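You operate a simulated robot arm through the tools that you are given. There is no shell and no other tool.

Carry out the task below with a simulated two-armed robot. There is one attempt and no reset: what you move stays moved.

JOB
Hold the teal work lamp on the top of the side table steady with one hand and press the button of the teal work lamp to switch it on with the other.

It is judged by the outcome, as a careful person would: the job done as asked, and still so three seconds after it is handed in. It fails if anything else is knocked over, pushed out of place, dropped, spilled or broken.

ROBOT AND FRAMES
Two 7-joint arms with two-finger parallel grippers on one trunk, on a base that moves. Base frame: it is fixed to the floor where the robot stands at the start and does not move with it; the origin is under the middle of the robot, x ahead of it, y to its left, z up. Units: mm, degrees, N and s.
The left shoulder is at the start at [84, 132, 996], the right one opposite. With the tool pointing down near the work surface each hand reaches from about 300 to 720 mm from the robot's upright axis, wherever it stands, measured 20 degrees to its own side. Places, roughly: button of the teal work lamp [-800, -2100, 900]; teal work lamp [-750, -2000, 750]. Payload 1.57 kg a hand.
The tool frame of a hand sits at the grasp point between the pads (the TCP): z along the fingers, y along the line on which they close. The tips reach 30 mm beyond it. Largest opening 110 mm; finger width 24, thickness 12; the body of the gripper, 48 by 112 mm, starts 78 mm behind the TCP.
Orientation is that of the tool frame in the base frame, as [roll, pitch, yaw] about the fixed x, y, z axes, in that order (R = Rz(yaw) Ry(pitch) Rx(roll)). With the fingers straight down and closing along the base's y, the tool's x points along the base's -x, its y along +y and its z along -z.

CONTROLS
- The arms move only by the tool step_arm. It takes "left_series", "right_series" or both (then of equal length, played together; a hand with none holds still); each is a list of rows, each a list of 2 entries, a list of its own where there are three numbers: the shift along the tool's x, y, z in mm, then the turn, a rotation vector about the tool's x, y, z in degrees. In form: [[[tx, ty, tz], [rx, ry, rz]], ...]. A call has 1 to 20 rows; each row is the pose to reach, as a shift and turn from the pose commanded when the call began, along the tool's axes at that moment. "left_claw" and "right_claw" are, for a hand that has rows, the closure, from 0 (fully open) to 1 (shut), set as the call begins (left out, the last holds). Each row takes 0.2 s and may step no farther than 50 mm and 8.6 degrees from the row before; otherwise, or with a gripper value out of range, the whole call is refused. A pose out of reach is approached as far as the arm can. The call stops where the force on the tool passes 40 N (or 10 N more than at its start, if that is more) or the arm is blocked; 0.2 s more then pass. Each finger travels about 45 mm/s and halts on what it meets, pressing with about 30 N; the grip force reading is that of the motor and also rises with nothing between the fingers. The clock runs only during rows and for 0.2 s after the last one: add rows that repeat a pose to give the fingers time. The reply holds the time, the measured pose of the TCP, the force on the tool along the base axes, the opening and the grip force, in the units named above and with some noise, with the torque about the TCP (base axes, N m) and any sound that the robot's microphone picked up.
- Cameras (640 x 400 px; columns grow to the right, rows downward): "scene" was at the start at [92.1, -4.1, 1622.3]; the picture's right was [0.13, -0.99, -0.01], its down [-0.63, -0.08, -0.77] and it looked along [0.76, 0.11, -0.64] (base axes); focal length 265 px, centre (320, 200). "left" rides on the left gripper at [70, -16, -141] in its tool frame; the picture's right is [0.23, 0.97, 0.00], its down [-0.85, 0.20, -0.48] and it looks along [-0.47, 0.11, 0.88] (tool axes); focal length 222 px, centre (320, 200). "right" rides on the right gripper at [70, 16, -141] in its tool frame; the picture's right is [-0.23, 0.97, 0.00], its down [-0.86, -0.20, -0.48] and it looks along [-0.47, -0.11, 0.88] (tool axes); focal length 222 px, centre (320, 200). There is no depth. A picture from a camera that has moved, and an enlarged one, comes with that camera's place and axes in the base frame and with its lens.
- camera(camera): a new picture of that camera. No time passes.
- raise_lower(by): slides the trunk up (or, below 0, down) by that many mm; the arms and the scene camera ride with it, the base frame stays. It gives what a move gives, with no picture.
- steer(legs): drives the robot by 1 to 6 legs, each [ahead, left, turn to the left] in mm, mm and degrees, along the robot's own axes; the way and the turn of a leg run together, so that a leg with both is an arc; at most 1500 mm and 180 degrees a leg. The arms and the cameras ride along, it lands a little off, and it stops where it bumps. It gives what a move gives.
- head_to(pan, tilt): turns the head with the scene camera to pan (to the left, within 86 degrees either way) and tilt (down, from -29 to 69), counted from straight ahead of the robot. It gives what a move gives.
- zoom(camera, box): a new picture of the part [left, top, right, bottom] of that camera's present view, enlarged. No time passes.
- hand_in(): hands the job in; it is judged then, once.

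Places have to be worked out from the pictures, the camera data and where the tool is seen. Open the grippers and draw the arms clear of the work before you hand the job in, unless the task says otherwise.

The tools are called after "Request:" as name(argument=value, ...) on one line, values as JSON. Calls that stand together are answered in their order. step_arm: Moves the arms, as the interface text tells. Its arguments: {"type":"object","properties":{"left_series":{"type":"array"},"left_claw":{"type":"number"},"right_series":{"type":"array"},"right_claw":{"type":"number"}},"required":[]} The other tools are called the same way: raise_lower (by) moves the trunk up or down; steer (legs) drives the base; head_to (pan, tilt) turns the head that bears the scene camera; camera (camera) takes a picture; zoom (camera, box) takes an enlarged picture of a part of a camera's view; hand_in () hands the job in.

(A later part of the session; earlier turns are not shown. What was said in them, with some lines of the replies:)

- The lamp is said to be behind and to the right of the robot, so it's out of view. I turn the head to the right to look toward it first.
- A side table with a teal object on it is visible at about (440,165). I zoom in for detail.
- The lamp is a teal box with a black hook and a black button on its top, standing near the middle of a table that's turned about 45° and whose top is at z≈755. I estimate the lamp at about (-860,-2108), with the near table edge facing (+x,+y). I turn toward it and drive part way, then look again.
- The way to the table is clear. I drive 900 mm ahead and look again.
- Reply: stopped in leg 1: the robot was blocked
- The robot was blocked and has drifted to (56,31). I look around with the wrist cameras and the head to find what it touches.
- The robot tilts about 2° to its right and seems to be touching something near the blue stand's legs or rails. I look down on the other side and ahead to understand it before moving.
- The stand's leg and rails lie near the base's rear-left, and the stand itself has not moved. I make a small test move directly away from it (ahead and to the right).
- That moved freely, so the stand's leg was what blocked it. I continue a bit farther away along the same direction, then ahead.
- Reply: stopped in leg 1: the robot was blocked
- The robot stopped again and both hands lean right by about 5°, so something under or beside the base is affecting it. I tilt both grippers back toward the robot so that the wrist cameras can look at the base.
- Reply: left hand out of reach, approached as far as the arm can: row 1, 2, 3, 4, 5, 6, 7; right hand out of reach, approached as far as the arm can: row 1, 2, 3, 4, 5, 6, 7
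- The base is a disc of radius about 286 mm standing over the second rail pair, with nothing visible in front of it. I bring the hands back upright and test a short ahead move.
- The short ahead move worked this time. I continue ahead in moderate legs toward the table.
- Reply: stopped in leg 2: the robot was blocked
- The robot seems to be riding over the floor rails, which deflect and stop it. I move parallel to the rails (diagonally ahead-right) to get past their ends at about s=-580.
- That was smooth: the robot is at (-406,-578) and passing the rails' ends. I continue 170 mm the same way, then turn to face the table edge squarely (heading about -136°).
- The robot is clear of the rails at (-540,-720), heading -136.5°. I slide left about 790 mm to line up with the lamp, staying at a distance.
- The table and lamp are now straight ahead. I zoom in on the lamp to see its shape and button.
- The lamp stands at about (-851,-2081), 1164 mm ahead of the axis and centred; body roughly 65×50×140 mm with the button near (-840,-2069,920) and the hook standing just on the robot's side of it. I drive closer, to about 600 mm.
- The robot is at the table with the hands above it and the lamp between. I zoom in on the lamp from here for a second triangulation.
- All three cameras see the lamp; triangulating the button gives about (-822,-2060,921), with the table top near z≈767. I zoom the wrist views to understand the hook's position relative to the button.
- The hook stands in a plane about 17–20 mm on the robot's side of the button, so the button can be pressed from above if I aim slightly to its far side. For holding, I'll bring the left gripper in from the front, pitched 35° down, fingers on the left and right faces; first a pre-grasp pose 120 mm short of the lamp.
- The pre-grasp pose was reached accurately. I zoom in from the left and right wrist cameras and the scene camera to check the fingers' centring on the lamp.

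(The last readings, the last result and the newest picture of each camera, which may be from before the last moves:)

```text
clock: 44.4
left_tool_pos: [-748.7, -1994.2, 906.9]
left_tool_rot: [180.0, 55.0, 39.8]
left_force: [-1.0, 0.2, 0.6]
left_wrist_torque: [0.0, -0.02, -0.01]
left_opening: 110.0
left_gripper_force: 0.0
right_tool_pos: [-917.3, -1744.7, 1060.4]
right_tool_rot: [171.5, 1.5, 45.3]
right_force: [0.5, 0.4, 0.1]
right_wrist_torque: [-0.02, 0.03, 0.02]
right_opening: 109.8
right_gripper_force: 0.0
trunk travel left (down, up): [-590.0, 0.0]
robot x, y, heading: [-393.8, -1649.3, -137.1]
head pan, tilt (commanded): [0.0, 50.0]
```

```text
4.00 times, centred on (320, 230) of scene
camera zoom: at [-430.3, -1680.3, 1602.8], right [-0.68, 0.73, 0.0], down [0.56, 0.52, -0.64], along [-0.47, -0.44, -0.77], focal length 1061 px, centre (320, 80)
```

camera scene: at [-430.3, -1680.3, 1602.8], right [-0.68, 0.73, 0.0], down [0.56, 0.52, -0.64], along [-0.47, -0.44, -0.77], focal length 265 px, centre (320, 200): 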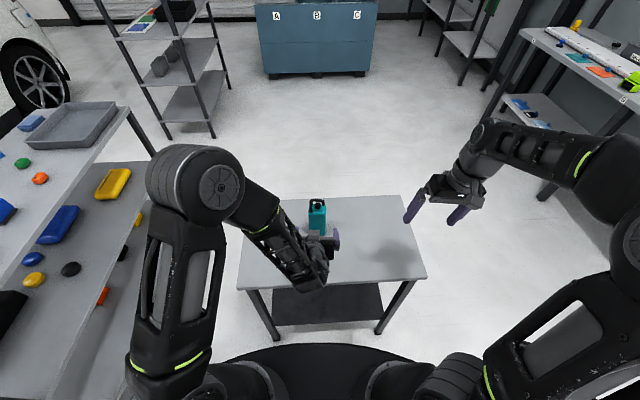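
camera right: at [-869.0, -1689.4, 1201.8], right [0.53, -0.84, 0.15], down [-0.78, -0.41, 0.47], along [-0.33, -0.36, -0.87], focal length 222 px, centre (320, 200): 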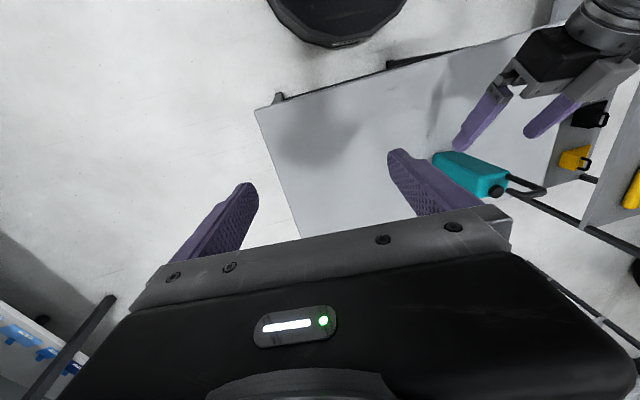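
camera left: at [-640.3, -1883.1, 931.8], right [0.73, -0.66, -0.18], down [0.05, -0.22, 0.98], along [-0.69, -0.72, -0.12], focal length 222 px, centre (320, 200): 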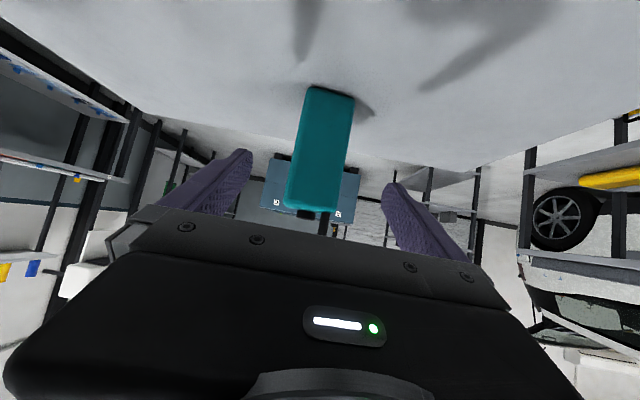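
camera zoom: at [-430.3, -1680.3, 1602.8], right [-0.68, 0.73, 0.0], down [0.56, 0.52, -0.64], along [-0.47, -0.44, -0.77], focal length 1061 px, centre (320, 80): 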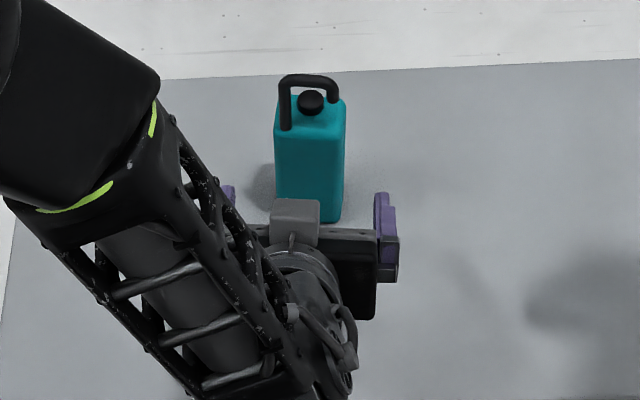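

The estimates agree (lamp body centre ≈(-824,-2058), fingers centred to within 2 mm). I advance 75 mm along the fingers and check again before closing in.

Request:
step_arm(left_series=[[[0, 0, 25], [0, 0, 0]], [[0, 0, 50], [0, 0, 0]], [[0, 0, 75], [0, 0, 0]], [[0, 0, 75], [0, 0, 0]]], left_claw=0)

Request:
zoom(camera="left", box=[200, 40, 440, 230])

Request:
zoom(camera="right", box=[420, 60, 620, 220])

Request:
zoom(camera="scene", box=[260, 180, 380, 280])

```text
clock: 45.4
left_tool_pos: [-795.6, -2036.1, 863.5]
left_tool_rot: [179.9, 54.9, 39.7]
left_force: [-0.5, 0.1, -0.5]
left_wrist_torque: [-0.01, 0.03, -0.01]
left_opening: 110.1
left_gripper_force: 0.1
right_tool_pos: [-916.3, -1745.3, 1059.7]
right_tool_rot: [171.5, 1.4, 45.1]
right_force: [-0.3, -0.4, -0.6]
right_wrist_torque: [-0.03, 0.01, 0.03]
right_opening: 110.2
right_gripper_force: 0.0
trunk travel left (down, up): [-590.0, 0.0]
robot x, y, heading: [-399.0, -1647.5, -137.3]
head pan, tilt (commanded): [0.0, 50.0]
```

```text
2.11 times, centred on (320, 135) of left
camera zoom: at [-687.0, -1924.6, 888.6], right [0.73, -0.66, -0.18], down [0.05, -0.22, 0.98], along [-0.69, -0.72, -0.12], focal length 468 px, centre (320, 337)
```

zoom: 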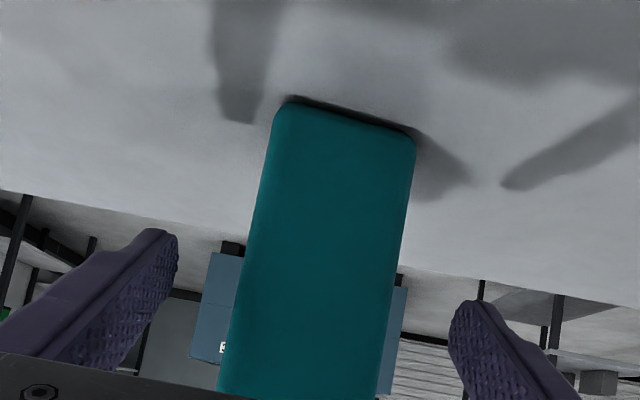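

```text
2.50 times, centred on (520, 140) of right
camera zoom: at [-869.4, -1689.3, 1201.7], right [0.53, -0.84, 0.15], down [-0.78, -0.41, 0.47], along [-0.33, -0.36, -0.87], focal length 555 px, centre (-180, 350)
```

zoom: 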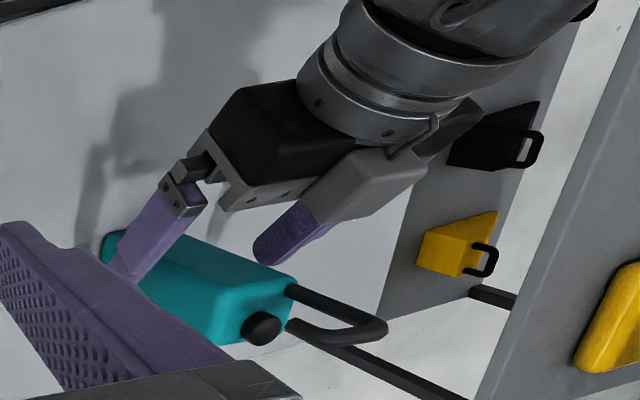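

```text
4.00 times, centred on (320, 230) of scene
camera zoom: at [-430.8, -1680.2, 1602.8], right [-0.68, 0.73, 0.0], down [0.56, 0.52, -0.64], along [-0.47, -0.44, -0.77], focal length 1061 px, centre (320, 80)
```

zoom: 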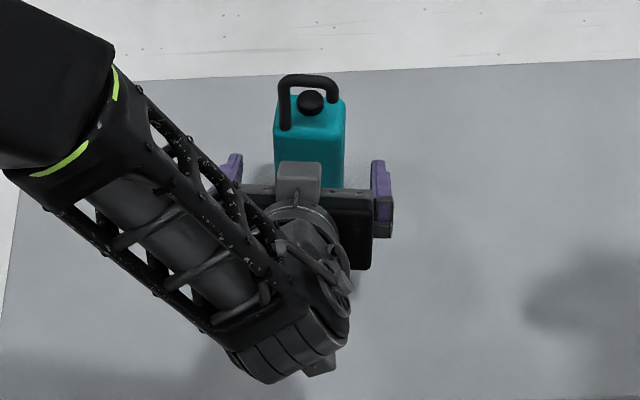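

I notice a grey housing on the upper side of the left gripper that could approach the hook as I advance. I zoom in to measure its clearance before going further.

Request:
zoom(camera="right", box=[470, 90, 570, 170])

Request:
zoom(camera="scene", box=[300, 190, 356, 232])

```text
5.00 times, centred on (520, 130) of right
camera zoom: at [-869.4, -1689.3, 1201.7], right [0.53, -0.84, 0.15], down [-0.78, -0.41, 0.47], along [-0.33, -0.36, -0.87], focal length 1111 px, centre (-680, 550)
```

zoom: 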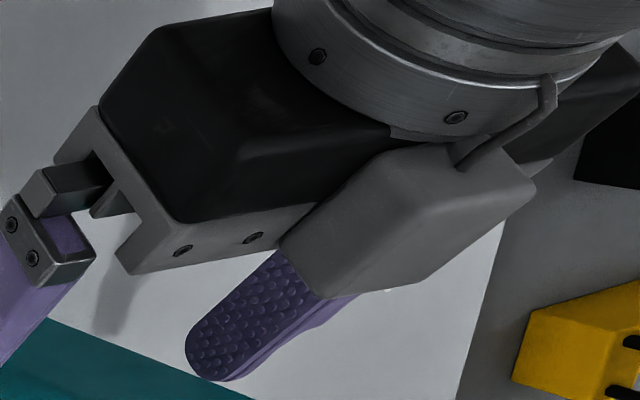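

```text
9.52 times, centred on (328, 211) of scene
camera zoom: at [-430.8, -1680.2, 1602.8], right [-0.68, 0.73, 0.0], down [0.56, 0.52, -0.64], along [-0.47, -0.44, -0.77], focal length 2525 px, centre (244, 95)
```

zoom: 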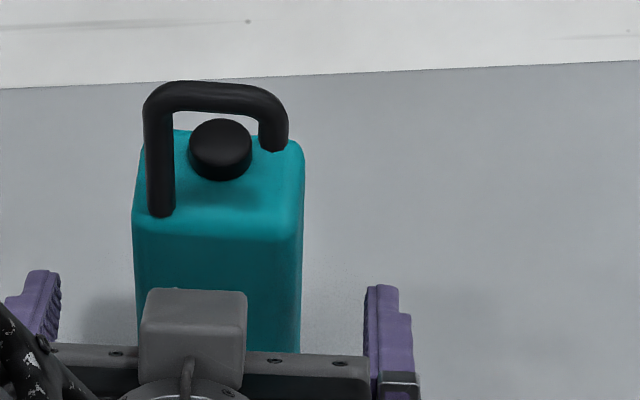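

By triangulation the housing's front-top edge will end about 18–20 mm short of the hook's rod at the final pose, so it's safe. I advance the last 40 mm with the fingers open.

Request:
step_arm(left_series=[[[0, 0, 14], [0, 0, 0]], [[0, 0, 28], [0, 0, 0]], [[0, 0, 40], [0, 0, 0]], [[0, 0, 40], [0, 0, 0]]], left_claw=0)

Request:
zoom(camera="left", box=[200, 40, 440, 230])

Request:
zoom(camera="right", box=[420, 100, 560, 212])

Request:
zoom(camera="scene", box=[292, 190, 348, 232])

```text
clock: 46.4
left_tool_pos: [-822.6, -2056.8, 841.3]
left_tool_rot: [179.8, 55.0, 39.8]
left_force: [-0.7, -0.2, -0.3]
left_wrist_torque: [-0.01, 0.0, -0.03]
left_opening: 110.1
left_gripper_force: 0.1
right_tool_pos: [-916.4, -1744.6, 1062.2]
right_tool_rot: [171.5, 1.4, 45.3]
right_force: [0.3, 0.8, 0.3]
right_wrist_torque: [0.02, 0.01, 0.0]
right_opening: 110.1
right_gripper_force: 0.0
trunk travel left (down, up): [-590.0, 0.0]
robot x, y, heading: [-396.8, -1649.5, -137.0]
head pan, tilt (commanded): [0.0, 50.0]
```

```text
2.11 times, centred on (320, 135) of left
camera zoom: at [-712.6, -1945.1, 866.1], right [0.73, -0.66, -0.18], down [0.05, -0.22, 0.98], along [-0.69, -0.72, -0.12], focal length 468 px, centre (320, 337)
```

zoom: 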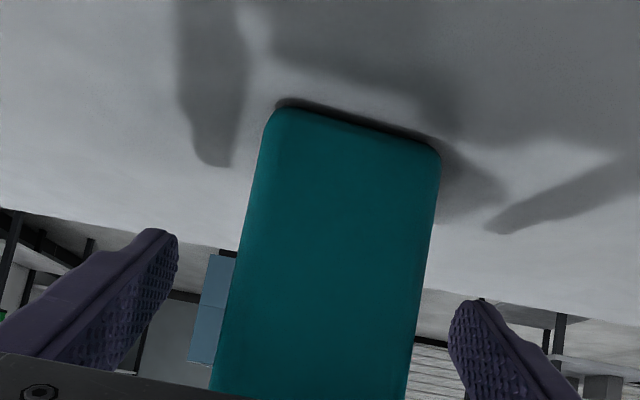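

```text
3.57 times, centred on (490, 156) of right
camera zoom: at [-869.5, -1689.6, 1201.6], right [0.53, -0.84, 0.15], down [-0.78, -0.41, 0.47], along [-0.33, -0.36, -0.87], focal length 793 px, centre (-287, 357)
```

zoom: 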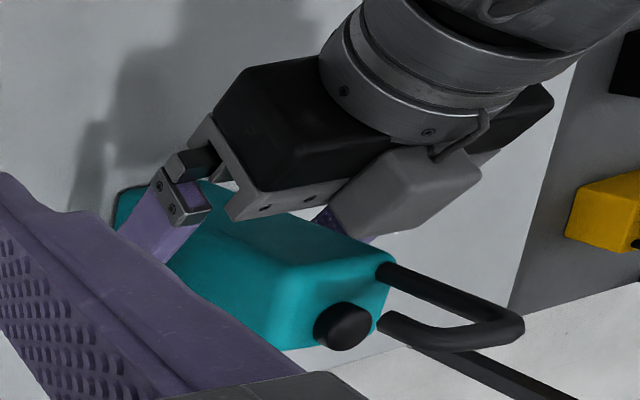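

```text
9.52 times, centred on (320, 211) of scene
camera zoom: at [-430.8, -1680.7, 1602.7], right [-0.68, 0.73, 0.0], down [0.56, 0.52, -0.64], along [-0.47, -0.44, -0.77], focal length 2525 px, centre (320, 95)
```

zoom: 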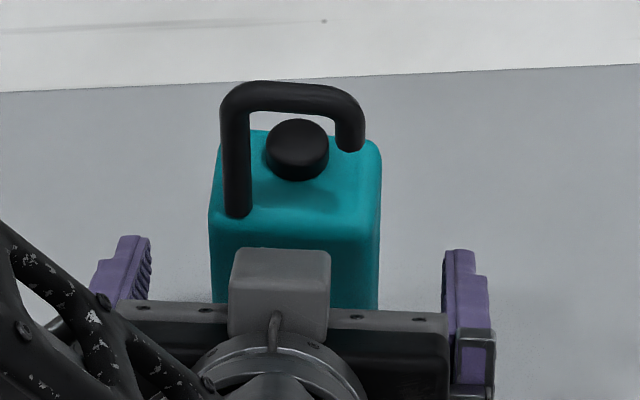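

The open fingers straddle the lamp and look centred in both views. I close the left gripper gently in place.

Request:
step_arm(left_series=[[[0, 0, 0], [0, 0, 0]], [[0, 0, 0], [0, 0, 0]], [[0, 0, 0], [0, 0, 0]], [[0, 0, 0], [0, 0, 0]], [[0, 0, 0], [0, 0, 0]], [[0, 0, 0], [0, 0, 0]]], left_claw=1)

Request:
zoom(camera="left", box=[200, 40, 440, 230])

Request:
zoom(camera="scene", box=[292, 190, 348, 232])

Request:
zoom(camera="right", box=[420, 100, 560, 212])

```text
clock: 47.8
left_tool_pos: [-820.4, -2056.6, 841.5]
left_tool_rot: [179.8, 54.9, 39.9]
left_force: [-0.5, 0.0, -0.1]
left_wrist_torque: [0.09, 0.16, -0.02]
left_opening: 57.7
left_gripper_force: 29.9
right_tool_pos: [-916.3, -1744.5, 1061.0]
right_tool_rot: [171.5, 1.5, 45.2]
right_force: [0.0, -1.5, -0.8]
right_wrist_torque: [-0.04, -0.01, -0.03]
right_opening: 110.3
right_gripper_force: 0.0
trunk travel left (down, up): [-590.0, 0.0]
robot x, y, heading: [-397.7, -1648.4, -137.0]
head pan, tilt (commanded): [0.0, 50.0]
```

```text
2.11 times, centred on (320, 135) of left
camera zoom: at [-712.7, -1945.0, 866.1], right [0.73, -0.66, -0.18], down [0.05, -0.22, 0.98], along [-0.69, -0.72, -0.12], focal length 468 px, centre (320, 337)
```

zoom: 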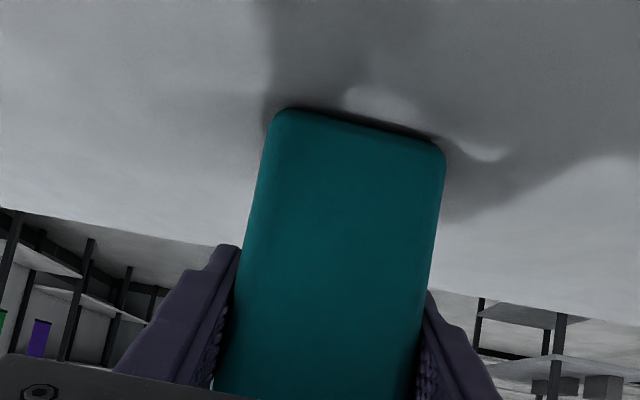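

```text
9.52 times, centred on (320, 211) of scene
camera zoom: at [-431.0, -1680.7, 1602.7], right [-0.68, 0.73, 0.0], down [0.56, 0.52, -0.64], along [-0.47, -0.44, -0.77], focal length 2525 px, centre (320, 95)
```

zoom: 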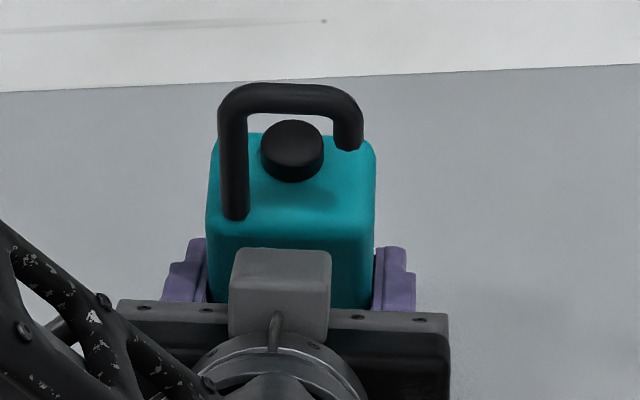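

```text
3.57 times, centred on (490, 156) of right
camera zoom: at [-869.6, -1689.7, 1201.6], right [0.53, -0.84, 0.15], down [-0.78, -0.41, 0.47], along [-0.33, -0.36, -0.87], focal length 793 px, centre (-287, 357)
```

zoom: 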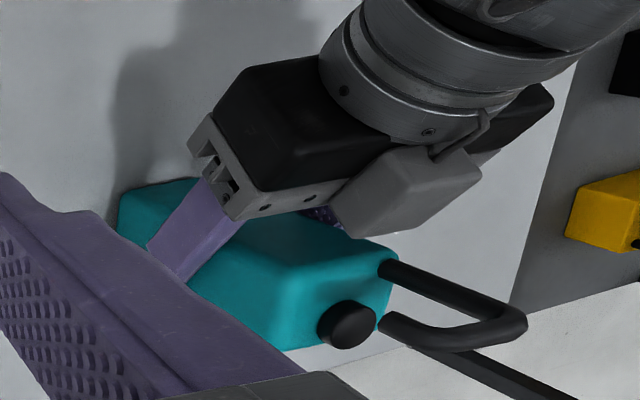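

The lamp is gripped (opening 57.7 mm, 30 N) and barely shifted. Re-triangulated, the button is at about (-826,-2064,920) and the hook plane is 22 mm nearer the robot. Now I close the right gripper, make it vertical, and bring it out to the right of the lamp above hook height.

Request:
step_arm(right_series=[[[-10, 10, -30], [1.7, 0.2, 1.1]], [[-45, 30, -35], [3.4, 0.4, 2.1]], [[-85, 55, -35], [5.1, 0.7, 3.2]], [[-125, 80, -35], [6.8, 0.9, 4.2]], [[-162, 103, -35], [8.56, 1.11, 5.3]], [[-162, 103, -35], [8.56, 1.11, 5.3]], [[-162, 103, -35], [8.56, 1.11, 5.3]]], right_claw=1)

Request:
camera(camera="scene")

Request:
camera(camera="right")

```text
clock: 49.4
left_tool_pos: [-821.6, -2057.2, 841.0]
left_tool_rot: [179.7, 54.9, 39.8]
left_force: [0.4, 0.9, 0.5]
left_wrist_torque: [0.01, 0.14, -0.03]
left_opening: 57.9
left_gripper_force: 29.8
right_tool_pos: [-961.5, -1926.8, 1114.4]
right_tool_rot: [-179.9, 0.4, 40.1]
right_force: [0.3, 0.2, -0.3]
right_wrist_torque: [-0.03, 0.02, -0.02]
right_opening: 0.1
right_gripper_force: 17.6
trunk travel left (down, up): [-590.0, 0.0]
robot x, y, heading: [-396.2, -1647.9, -137.0]
head pan, tilt (commanded): [0.0, 50.0]
```

```text
taken
camera scene: at [-430.6, -1681.2, 1602.7], right [-0.68, 0.73, 0.0], down [0.56, 0.52, -0.64], along [-0.47, -0.44, -0.77], focal length 265 px, centre (320, 200)
```

scene: 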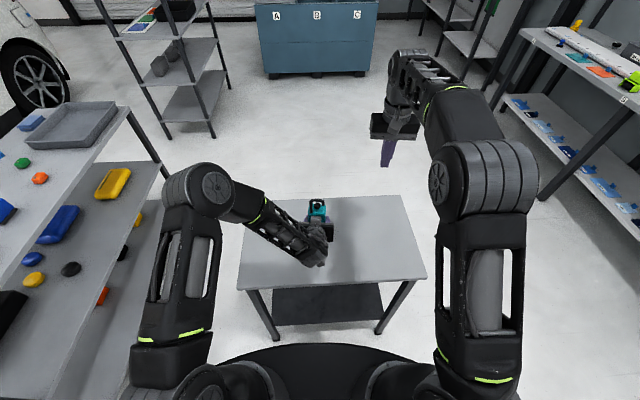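

```text
taken
camera right: at [-897.8, -1895.4, 1256.4], right [0.45, -0.89, 0.0], down [-0.78, -0.4, 0.48], along [-0.43, -0.22, -0.87], focal length 222 px, centre (320, 200)
```

right: 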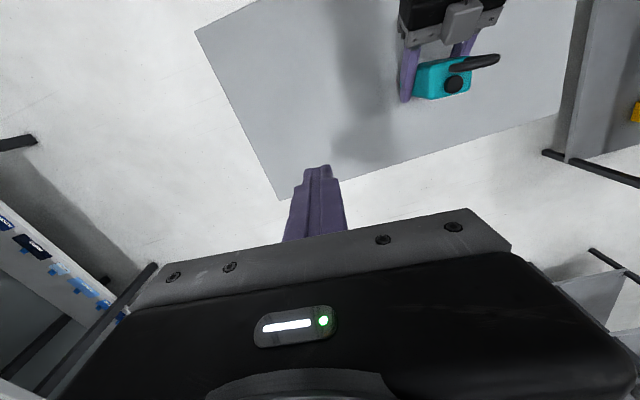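

The right gripper is closed and vertical. I zoom the right camera on the lamp top to refine the button's position before moving above it.

Request:
zoom(camera="right", box=[400, 30, 520, 120])

Request:
zoom(camera="scene", box=[292, 190, 348, 232])

```text
4.44 times, centred on (460, 75) of right
camera zoom: at [-897.8, -1895.4, 1256.4], right [0.45, -0.89, 0.0], down [-0.78, -0.4, 0.48], along [-0.43, -0.22, -0.87], focal length 987 px, centre (-302, 756)
```

zoom: 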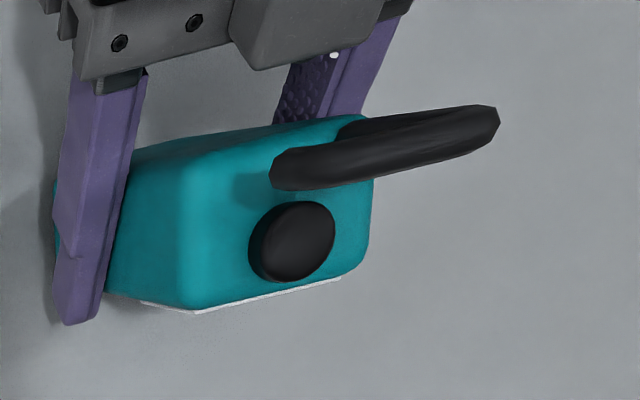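

```text
9.52 times, centred on (320, 211) of scene
camera zoom: at [-430.6, -1681.2, 1602.7], right [-0.68, 0.73, 0.0], down [0.56, 0.52, -0.64], along [-0.47, -0.44, -0.77], focal length 2525 px, centre (320, 95)
```

zoom: 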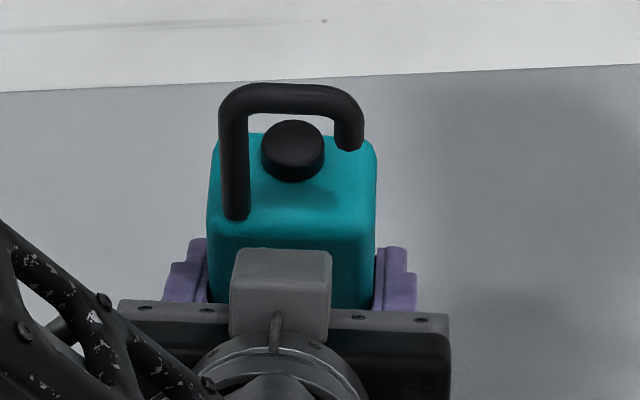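

Both views now agree on the button top at about (-824,-2062.5,921). I move the closed right fingertips over a point 6 mm beyond the button centre (away from the hook), at a safe height with tips near z=1045.

Request:
step_arm(right_series=[[[3, 38, 8], [0, 0, 0]], [[6, 77, 16], [0, 0, 0]], [[8, 115, 24], [0, 0, 0]], [[10, 154, 32], [0, 0, 0]], [[11.9, 192.3, 39], [0, 0, 0]], [[11.9, 192.3, 39], [0, 0, 0]]], right_claw=1)

Request:
camera(camera="scene")

Request:
camera(camera="right")

Request:
zoom(camera="right", box=[260, 110, 380, 210])

```text
clock: 50.8
left_tool_pos: [-820.8, -2057.1, 841.2]
left_tool_rot: [179.8, 54.8, 39.8]
left_force: [0.8, -0.2, 1.4]
left_wrist_torque: [0.05, 0.02, 0.02]
left_opening: 58.1
left_gripper_force: 29.9
right_tool_pos: [-830.4, -2065.4, 1075.1]
right_tool_rot: [-180.0, 0.1, 40.0]
right_force: [0.4, 0.6, -0.6]
right_wrist_torque: [-0.02, -0.03, 0.0]
right_opening: 0.0
right_gripper_force: 21.5
trunk travel left (down, up): [-590.0, 0.0]
robot x, y, heading: [-400.7, -1653.0, -137.1]
head pan, tilt (commanded): [0.0, 50.0]
```

```text
taken
camera scene: at [-431.1, -1680.3, 1602.8], right [-0.68, 0.73, 0.0], down [0.56, 0.52, -0.64], along [-0.47, -0.44, -0.77], focal length 265 px, centre (320, 200)
```

scene: 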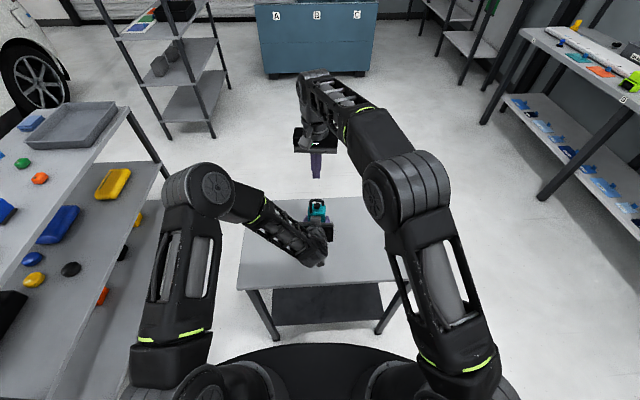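

```text
taken
camera right: at [-766.0, -2032.9, 1216.5], right [0.45, -0.89, 0.0], down [-0.78, -0.4, 0.48], along [-0.43, -0.22, -0.88], focal length 222 px, centre (320, 200)
```

right: 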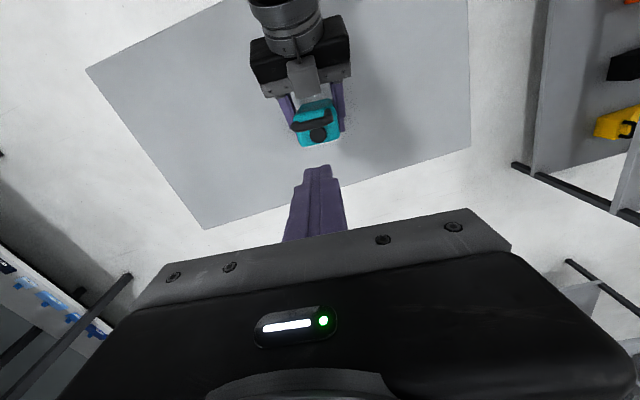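

```text
4.00 times, centred on (320, 160) of right
camera zoom: at [-766.0, -2032.9, 1216.5], right [0.45, -0.89, 0.0], down [-0.78, -0.4, 0.48], along [-0.43, -0.22, -0.88], focal length 888 px, centre (320, 360)
```

zoom: 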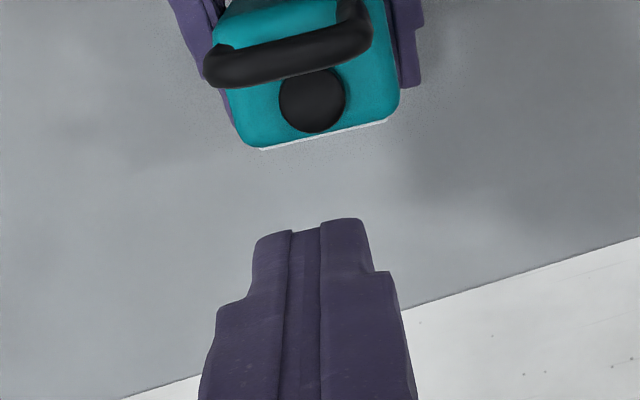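

The fingertips are lined up about 6 mm beyond the button centre. I descend 110 mm so the tips stop about 14 mm above the button, then check clearances to the hook.

Request:
step_arm(right_series=[[[0, 0, 25], [0, 0, 0]], [[0, 0, 50], [0, 0, 0]], [[0, 0, 75], [0, 0, 0]], [[0, 0, 95], [0, 0, 0]], [[0, 0, 110], [0, 0, 0]], [[0, 0, 110], [0, 0, 0]]], right_claw=1)

Request:
zoom(camera="right", box=[260, 110, 380, 210])

Request:
zoom(camera="scene", box=[280, 170, 360, 230])

Request:
zoom(camera="left", box=[200, 40, 440, 230])

```text
clock: 52.1
left_tool_pos: [-821.2, -2057.2, 841.2]
left_tool_rot: [179.8, 54.9, 39.8]
left_force: [1.7, -1.6, 0.6]
left_wrist_torque: [0.02, 0.03, -0.01]
left_opening: 57.8
left_gripper_force: 30.0
right_tool_pos: [-828.8, -2066.1, 965.5]
right_tool_rot: [-180.0, 0.0, 39.9]
right_force: [-0.2, 0.7, 1.0]
right_wrist_torque: [0.05, -0.01, 0.02]
right_opening: 0.0
right_gripper_force: 21.1
trunk travel left (down, up): [-590.0, 0.0]
robot x, y, heading: [-396.9, -1649.1, -137.1]
head pan, tilt (commanded): [0.0, 50.0]
```

```text
4.00 times, centred on (320, 160) of right
camera zoom: at [-765.3, -2033.3, 1107.7], right [0.45, -0.89, 0.0], down [-0.78, -0.4, 0.48], along [-0.43, -0.22, -0.88], focal length 888 px, centre (320, 360)
```

zoom: 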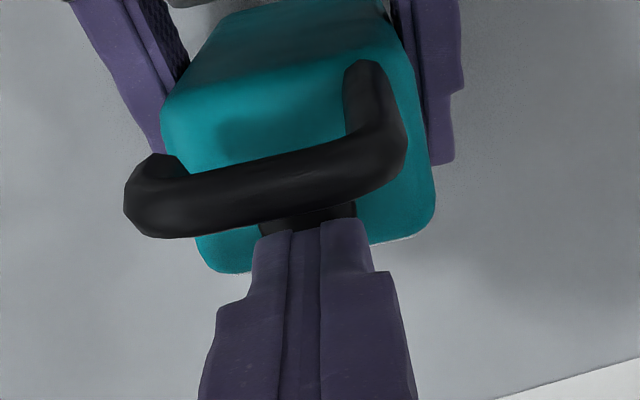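

```text
6.67 times, centred on (320, 200) of scene
camera zoom: at [-430.7, -1680.9, 1602.7], right [-0.68, 0.73, 0.0], down [0.56, 0.52, -0.64], along [-0.47, -0.44, -0.77], focal length 1768 px, centre (320, 200)
```

zoom: 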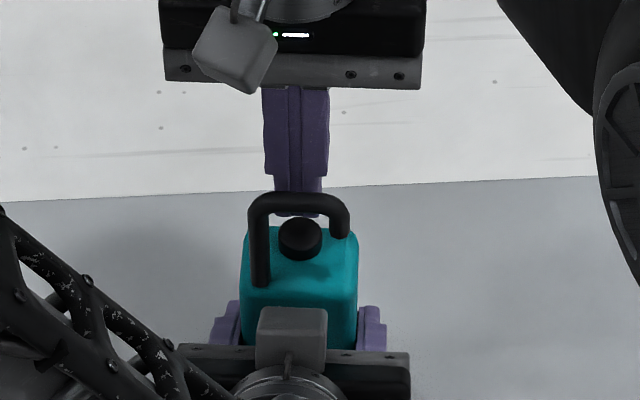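

```text
2.11 times, centred on (320, 135) of left
camera zoom: at [-712.5, -1945.3, 866.1], right [0.73, -0.66, -0.18], down [0.05, -0.22, 0.98], along [-0.69, -0.72, -0.12], focal length 468 px, centre (320, 337)
```

zoom: 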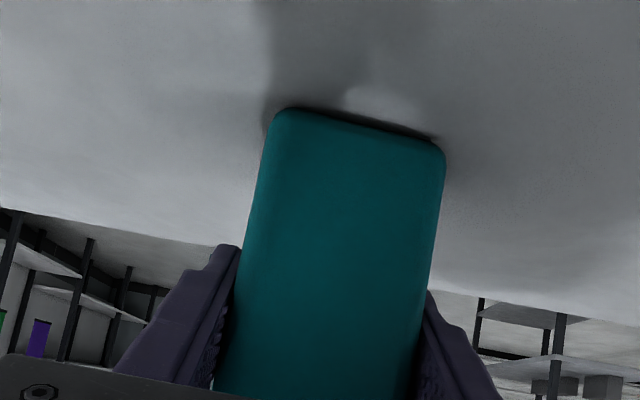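

The finger is clear of the hook (about 14–16 mm at bar height) and over the button. I lower in small increments and watch the force and sound.

Request:
step_arm(right_series=[[[0, 0, 6], [0, 0, 0]], [[0, 0, 9], [0, 0, 0]], [[0, 0, 11], [0, 0, 0]], [[0, 0, 13], [0, 0, 0]], [[0, 0, 14.5], [0, 0, 0]]], right_claw=1)

Request:
zoom(camera="scene", box=[280, 170, 360, 230])

Request:
zoom(camera="right", box=[260, 110, 380, 210])

```text
clock: 53.4
left_tool_pos: [-820.8, -2058.3, 841.7]
left_tool_rot: [179.9, 54.9, 39.8]
left_force: [0.1, -1.9, -0.4]
left_wrist_torque: [0.03, 0.2, 0.05]
left_opening: 57.9
left_gripper_force: 30.2
right_tool_pos: [-829.1, -2066.0, 950.4]
right_tool_rot: [180.0, 0.0, 40.0]
right_force: [-1.1, 0.2, 1.4]
right_wrist_torque: [0.0, 0.01, 0.0]
right_opening: 0.0
right_gripper_force: 20.9
trunk travel left (down, up): [-590.0, 0.0]
robot x, y, heading: [-398.6, -1648.7, -137.1]
head pan, tilt (commanded): [0.0, 50.0]
heard: click
```

```text
6.67 times, centred on (320, 200) of scene
camera zoom: at [-430.7, -1680.9, 1602.8], right [-0.68, 0.73, 0.0], down [0.56, 0.52, -0.64], along [-0.47, -0.44, -0.77], focal length 1768 px, centre (320, 200)
```

zoom: 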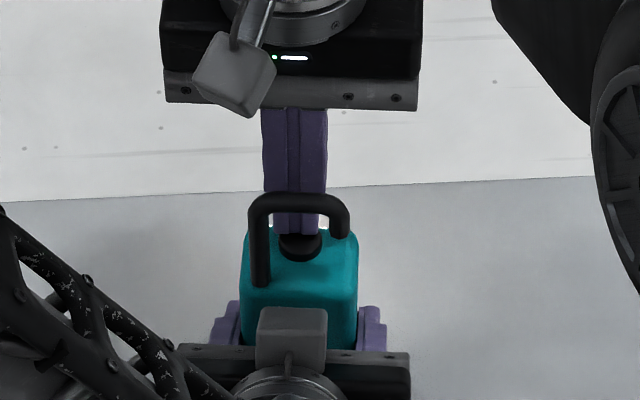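

```text
4.00 times, centred on (320, 160) of right
camera zoom: at [-765.6, -2034.7, 1092.9], right [0.45, -0.89, 0.0], down [-0.78, -0.4, 0.48], along [-0.43, -0.22, -0.88], focal length 888 px, centre (320, 360)
```

zoom: 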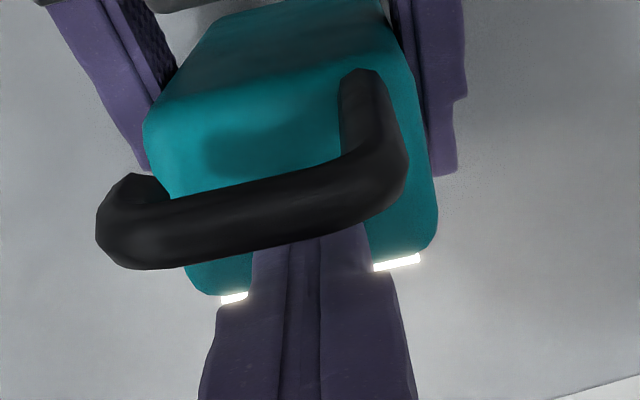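

A click was heard and the strip at the lamp's back now glows brightly, so the lamp is on. I lift the right hand straight up off the button.

Request:
step_arm(right_series=[[[0, 0, -8], [0, 0, 0]], [[0, 0, -25], [0, 0, 0]], [[0, 0, -50], [0, 0, 0]], [[0, 0, -80], [0, 0, 0]], [[0, 0, -115], [0, 0, 0]], [[0, 0, -140], [0, 0, 0]]])

Request:
zoom(camera="right", box=[240, 60, 400, 200])

Request:
zoom(camera="scene", box=[280, 170, 360, 230])

```text
clock: 54.8
left_tool_pos: [-820.8, -2056.6, 841.5]
left_tool_rot: [179.8, 54.8, 39.9]
left_force: [1.4, -1.0, 0.6]
left_wrist_torque: [0.05, 0.08, 0.02]
left_opening: 57.9
left_gripper_force: 30.1
right_tool_pos: [-829.5, -2066.6, 1068.0]
right_tool_rot: [180.0, -0.1, 40.0]
right_force: [1.2, -0.2, 0.5]
right_wrist_torque: [0.0, -0.05, 0.02]
right_opening: 0.0
right_gripper_force: 21.1
right hand out of reach, approached as far as the arm can: row 6
trunk travel left (down, up): [-590.0, 0.0]
robot x, y, heading: [-396.9, -1648.3, -137.1]
head pan, tilt (commanded): [0.0, 50.0]
```

```text
2.86 times, centred on (320, 130) of right
camera zoom: at [-767.0, -2036.0, 1210.1], right [0.45, -0.89, 0.0], down [-0.78, -0.4, 0.48], along [-0.43, -0.22, -0.88], focal length 635 px, centre (320, 400)
```

zoom: 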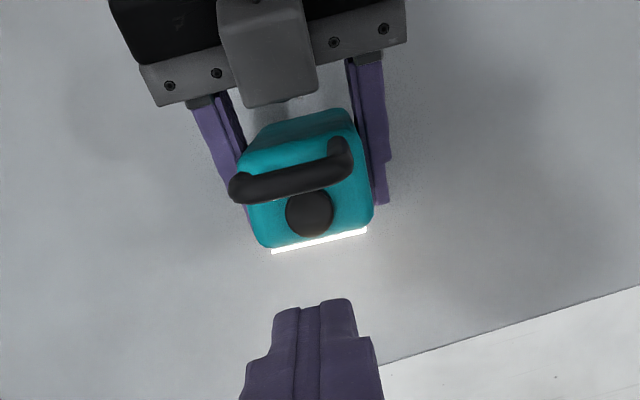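

```text
6.67 times, centred on (320, 200) of scene
camera zoom: at [-430.7, -1680.9, 1602.7], right [-0.68, 0.73, 0.0], down [0.56, 0.52, -0.64], along [-0.47, -0.44, -0.77], focal length 1768 px, centre (320, 200)
```

zoom: 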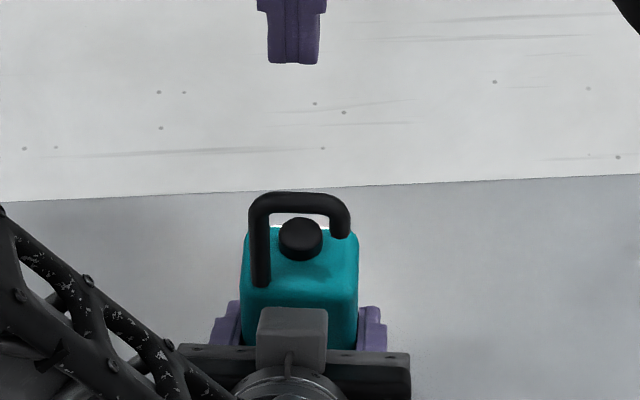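

The lamp stays lit with the right hand off it. I move the right hand away to the right, and open the left gripper in place.

Request:
step_arm(right_series=[[[0, -35, 0], [0, 0, 0]], [[0, -75, 0], [0, 0, 0]], [[5, -115, 0], [0, 0, 0]], [[10, -155, 0], [0, 0, 0]], [[15, -190, 0], [0, 0, 0]], [[15, -190, 0], [0, 0, 0]]])

Request:
step_arm(left_series=[[[0, 0, 0], [0, 0, 0]], [[0, 0, 0], [0, 0, 0]], [[0, 0, 0], [0, 0, 0]], [[0, 0, 0], [0, 0, 0]], [[0, 0, 0], [0, 0, 0]], [[0, 0, 0], [0, 0, 0]], [[0, 0, 0], [0, 0, 0]]], left_claw=0)

Request:
zoom(camera="left", box=[200, 40, 440, 230])

Request:
zoom(camera="scene", box=[280, 170, 360, 230])

```text
clock: 56.1
left_tool_pos: [-820.9, -2056.3, 840.9]
left_tool_rot: [179.8, 54.9, 39.8]
left_force: [1.8, -0.1, 1.0]
left_wrist_torque: [0.06, 0.08, -0.05]
left_opening: 57.8
left_gripper_force: 29.6
right_tool_pos: [-941.3, -1910.6, 1064.4]
right_tool_rot: [179.9, 0.0, 40.0]
right_force: [0.0, 0.4, 0.0]
right_wrist_torque: [0.01, -0.02, -0.01]
right_opening: 0.0
right_gripper_force: 21.3
trunk travel left (down, up): [-590.0, 0.0]
robot x, y, heading: [-394.7, -1645.9, -136.9]
head pan, tilt (commanded): [0.0, 50.0]
```

```text
clock: 57.8
left_tool_pos: [-820.9, -2058.0, 841.0]
left_tool_rot: [179.8, 54.8, 39.8]
left_force: [-0.3, -0.2, -0.5]
left_wrist_torque: [0.0, 0.01, -0.02]
left_opening: 109.8
left_gripper_force: 0.0
right_tool_pos: [-941.3, -1911.6, 1064.0]
right_tool_rot: [180.0, 0.0, 40.0]
right_force: [0.1, 0.3, 0.1]
right_wrist_torque: [0.03, -0.05, -0.01]
right_opening: 0.0
right_gripper_force: 20.9
trunk travel left (down, up): [-590.0, 0.0]
robot x, y, heading: [-395.7, -1650.1, -137.3]
head pan, tilt (commanded): [0.0, 50.0]
```

```text
2.11 times, centred on (320, 135) of left
camera zoom: at [-712.6, -1945.1, 866.1], right [0.73, -0.66, -0.18], down [0.05, -0.22, 0.98], along [-0.69, -0.72, -0.12], focal length 468 px, centre (320, 337)
```

zoom: 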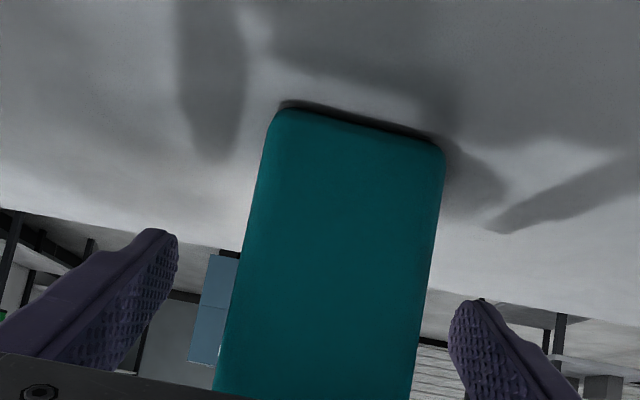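

```text
6.67 times, centred on (320, 200) of scene
camera zoom: at [-430.9, -1680.8, 1602.7], right [-0.68, 0.73, 0.0], down [0.56, 0.52, -0.64], along [-0.47, -0.44, -0.77], focal length 1768 px, centre (320, 200)
```

zoom: 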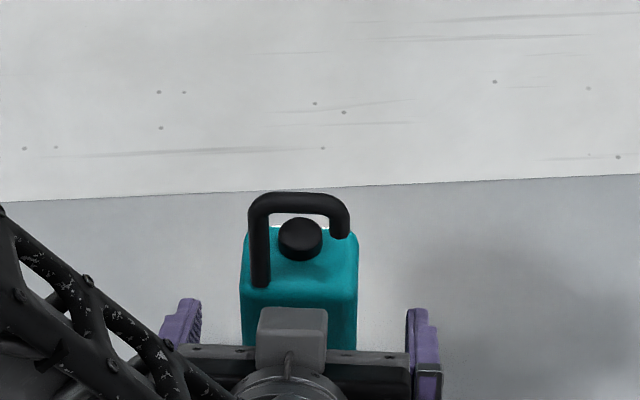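

The left fingers are open and clear of the lamp, which stands in place. I withdraw the left hand straight back along its approach line, and open the right gripper.

Request:
step_arm(left_series=[[[0, 0, -15], [0, 0, 0]], [[0, 0, -35], [0, 0, 0]], [[0, 0, -60], [0, 0, 0]], [[0, 0, -90], [0, 0, 0]], [[0, 0, -120], [0, 0, 0]], [[0, 0, -150], [0, 0, 0]]], right_series=[[[0, 0, 0], [0, 0, 0]], [[0, 0, 0], [0, 0, 0]], [[0, 0, 0], [0, 0, 0]], [[0, 0, 0], [0, 0, 0]], [[0, 0, 0], [0, 0, 0]], [[0, 0, 0], [0, 0, 0]]], right_claw=0)

Request:
camera(camera="scene")

Request:
zoom(camera="right", box=[360, 0, 560, 160])

```text
clock: 59.1
left_tool_pos: [-728.3, -1976.7, 928.6]
left_tool_rot: [179.8, 54.9, 39.8]
left_force: [0.3, -0.5, 0.6]
left_wrist_torque: [-0.01, -0.03, 0.0]
left_opening: 110.0
left_gripper_force: 0.1
right_tool_pos: [-939.8, -1910.4, 1064.9]
right_tool_rot: [180.0, 0.0, 40.0]
right_force: [-0.3, 0.3, 0.6]
right_wrist_torque: [-0.02, 0.0, 0.01]
right_opening: 110.2
right_gripper_force: 0.0
trunk travel left (down, up): [-590.0, 0.0]
robot x, y, heading: [-394.6, -1647.5, -137.2]
head pan, tilt (commanded): [0.0, 50.0]
```

```text
taken
camera scene: at [-430.5, -1680.4, 1602.7], right [-0.68, 0.73, 0.0], down [0.56, 0.52, -0.64], along [-0.47, -0.44, -0.77], focal length 265 px, centre (320, 200)
```

scene: 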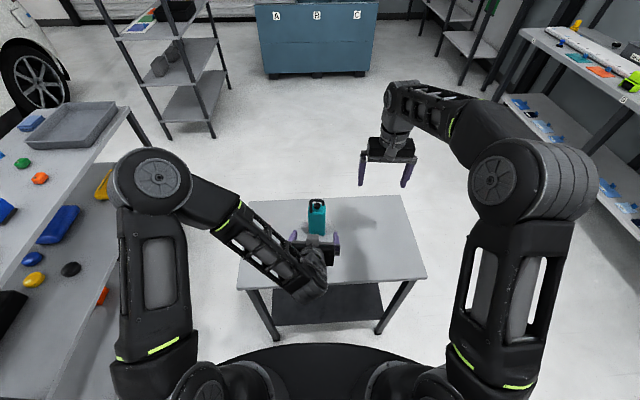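

```text
2.50 times, centred on (460, 80) of right
camera zoom: at [-876.6, -1879.1, 1205.7], right [0.45, -0.89, 0.0], down [-0.78, -0.4, 0.48], along [-0.43, -0.22, -0.88], focal length 555 px, centre (-30, 500)
```

zoom: 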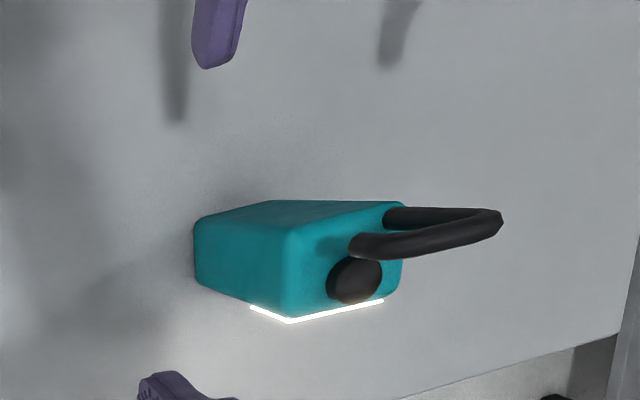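

The lamp stands where it was and is lit. I raise the left hand and draw the right hand back so both arms are well clear of the work.

Request:
step_arm(left_series=[[[-12, 0, -23], [0, 0, 0]], [[-30, 0, -48], [0, 0, 0]], [[-55, 0, -70], [0, 0, 0]], [[-80, 0, -90], [0, 0, 0]], [[-100, 0, -105], [0, 0, 0]]], right_series=[[[20, 0, 0], [0, 0, 0]], [[45, -10, 0], [0, 0, 0]], [[75, -20, 0], [0, 0, 0]], [[105, -30, 0], [0, 0, 0]], [[130, -40, 0], [0, 0, 0]]])

Request:
camera(camera="scene")

Request:
zoom(camera="scene", box=[260, 170, 380, 270])

Request:
camera(camera="right")

```text
clock: 60.4
left_tool_pos: [-705.5, -1958.9, 1070.6]
left_tool_rot: [179.8, 55.0, 39.9]
left_force: [0.8, 0.4, -0.6]
left_wrist_torque: [0.0, 0.01, -0.02]
left_opening: 109.8
left_gripper_force: 0.1
left hand out of reach, approached as far as the arm can: row 3
right_tool_pos: [-866.0, -1797.2, 1066.4]
right_tool_rot: [-180.0, 0.1, 39.9]
right_force: [0.2, 0.0, 0.2]
right_wrist_torque: [0.0, 0.01, 0.04]
right_opening: 109.7
right_gripper_force: 0.1
trunk travel left (down, up): [-590.0, 0.0]
robot x, y, heading: [-395.5, -1650.7, -137.2]
head pan, tilt (commanded): [0.0, 50.0]
```

```text
taken
camera scene: at [-429.9, -1679.9, 1602.7], right [-0.68, 0.73, 0.0], down [0.56, 0.52, -0.64], along [-0.47, -0.44, -0.77], focal length 265 px, centre (320, 200)
```

scene: 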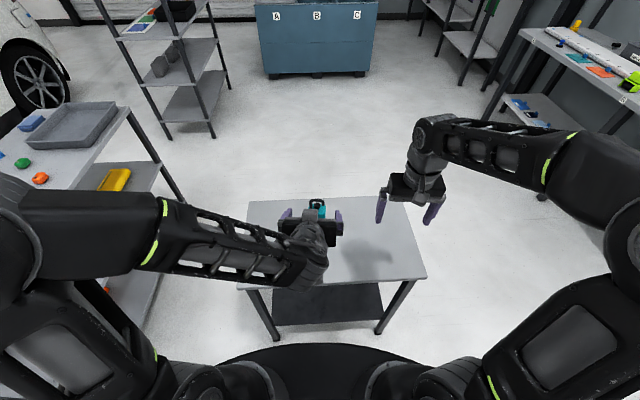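

```text
4.00 times, centred on (320, 220) of scene
camera zoom: at [-429.9, -1679.9, 1602.7], right [-0.68, 0.73, 0.0], down [0.56, 0.52, -0.64], along [-0.47, -0.44, -0.77], focal length 1061 px, centre (320, 120)
```

zoom: 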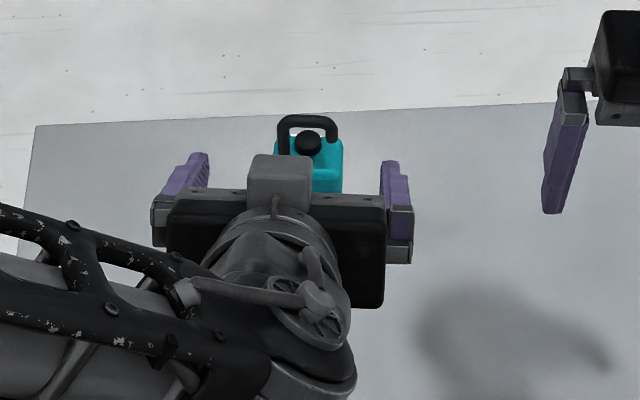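

```text
taken
camera right: at [-801.8, -1765.1, 1207.6], right [0.45, -0.89, 0.0], down [-0.78, -0.4, 0.48], along [-0.43, -0.22, -0.88], focal length 222 px, centre (320, 200)
```

right: 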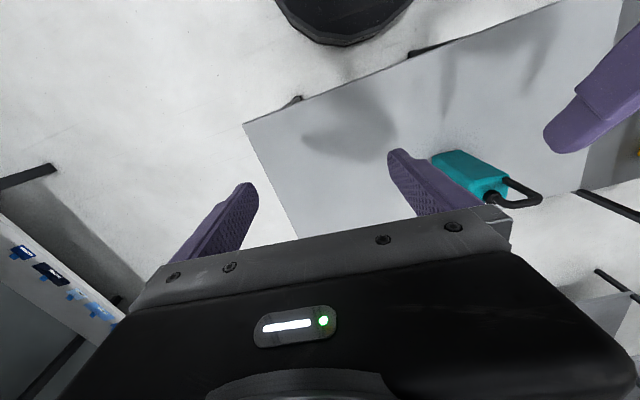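

Both hands are clear and open. The left elbow swung toward the shelf side, so I check there with the head camera before handing in.

Request:
head_to(pan=55, tilt=40)

Request:
camera(camera="scene")

Request:
zoom(camera="right", box=[400, 120, 580, 240])

```text
clock: 61.6
left_tool_pos: [-706.2, -1960.4, 1069.7]
left_tool_rot: [179.8, 54.9, 39.8]
left_force: [-0.9, 0.2, 0.7]
left_wrist_torque: [0.0, 0.0, -0.01]
left_opening: 110.0
left_gripper_force: 0.1
right_tool_pos: [-867.4, -1798.1, 1065.8]
right_tool_rot: [-180.0, -0.1, 40.0]
right_force: [0.2, 0.3, -0.6]
right_wrist_torque: [-0.03, -0.02, 0.02]
right_opening: 110.1
right_gripper_force: 0.0
trunk travel left (down, up): [-590.0, 0.0]
robot x, y, heading: [-399.8, -1648.2, -136.7]
head pan, tilt (commanded): [55.0, 40.0]
```

```text
taken
camera scene: at [-362.8, -1712.5, 1616.9], right [-0.99, -0.14, 0.0], down [-0.09, 0.64, -0.77], along [0.1, -0.76, -0.64], focal length 265 px, centre (320, 200)
```

scene: 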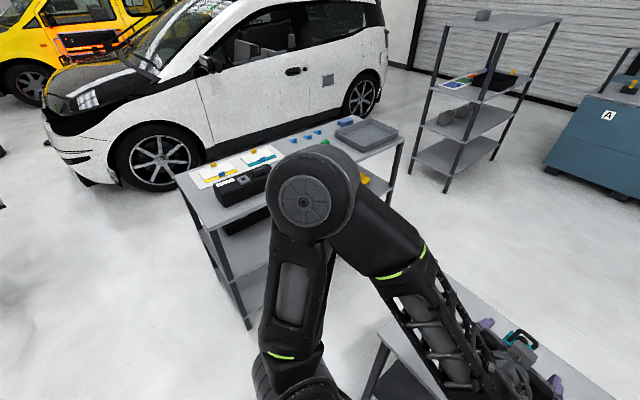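

```text
3.33 times, centred on (490, 180) of right
camera zoom: at [-803.0, -1766.0, 1207.3], right [0.45, -0.89, 0.0], down [-0.78, -0.4, 0.48], along [-0.43, -0.22, -0.88], focal length 740 px, centre (-247, 267)
```

zoom: 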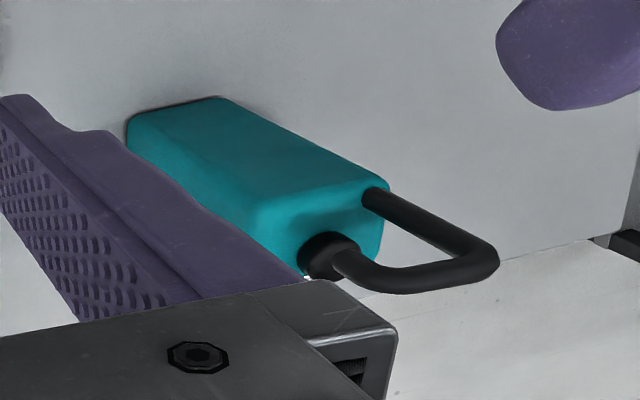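

The elbow is clear of the shelf, nothing has been disturbed, and the lamp stands upright, switched on. Both grippers are open and away from it, so I hand the job in.

Request:
hand_in()

```text
The job is handed in.
```

The teal work lamp is switched on and standing upright in its place on the side table. I held its body with the left gripper and pressed the button with the closed right fingertips. The microphone picked up a click, and the light strip at its back glowed and stayed lit after I let go.

- **Lamp position:** it shifted about 1–2 mm when the gripper closed on it.
- **Drive:** near the start the base was stopped three times, apparently by the floor rails or a leg of the blue stand. I checked the stand after the first stop and it had not moved. I did not check it again after the other two, which happened while driving away from it.
- **At hand-in:** both grippers were open and clear of the lamp, and I saw nothing knocked over or moved.
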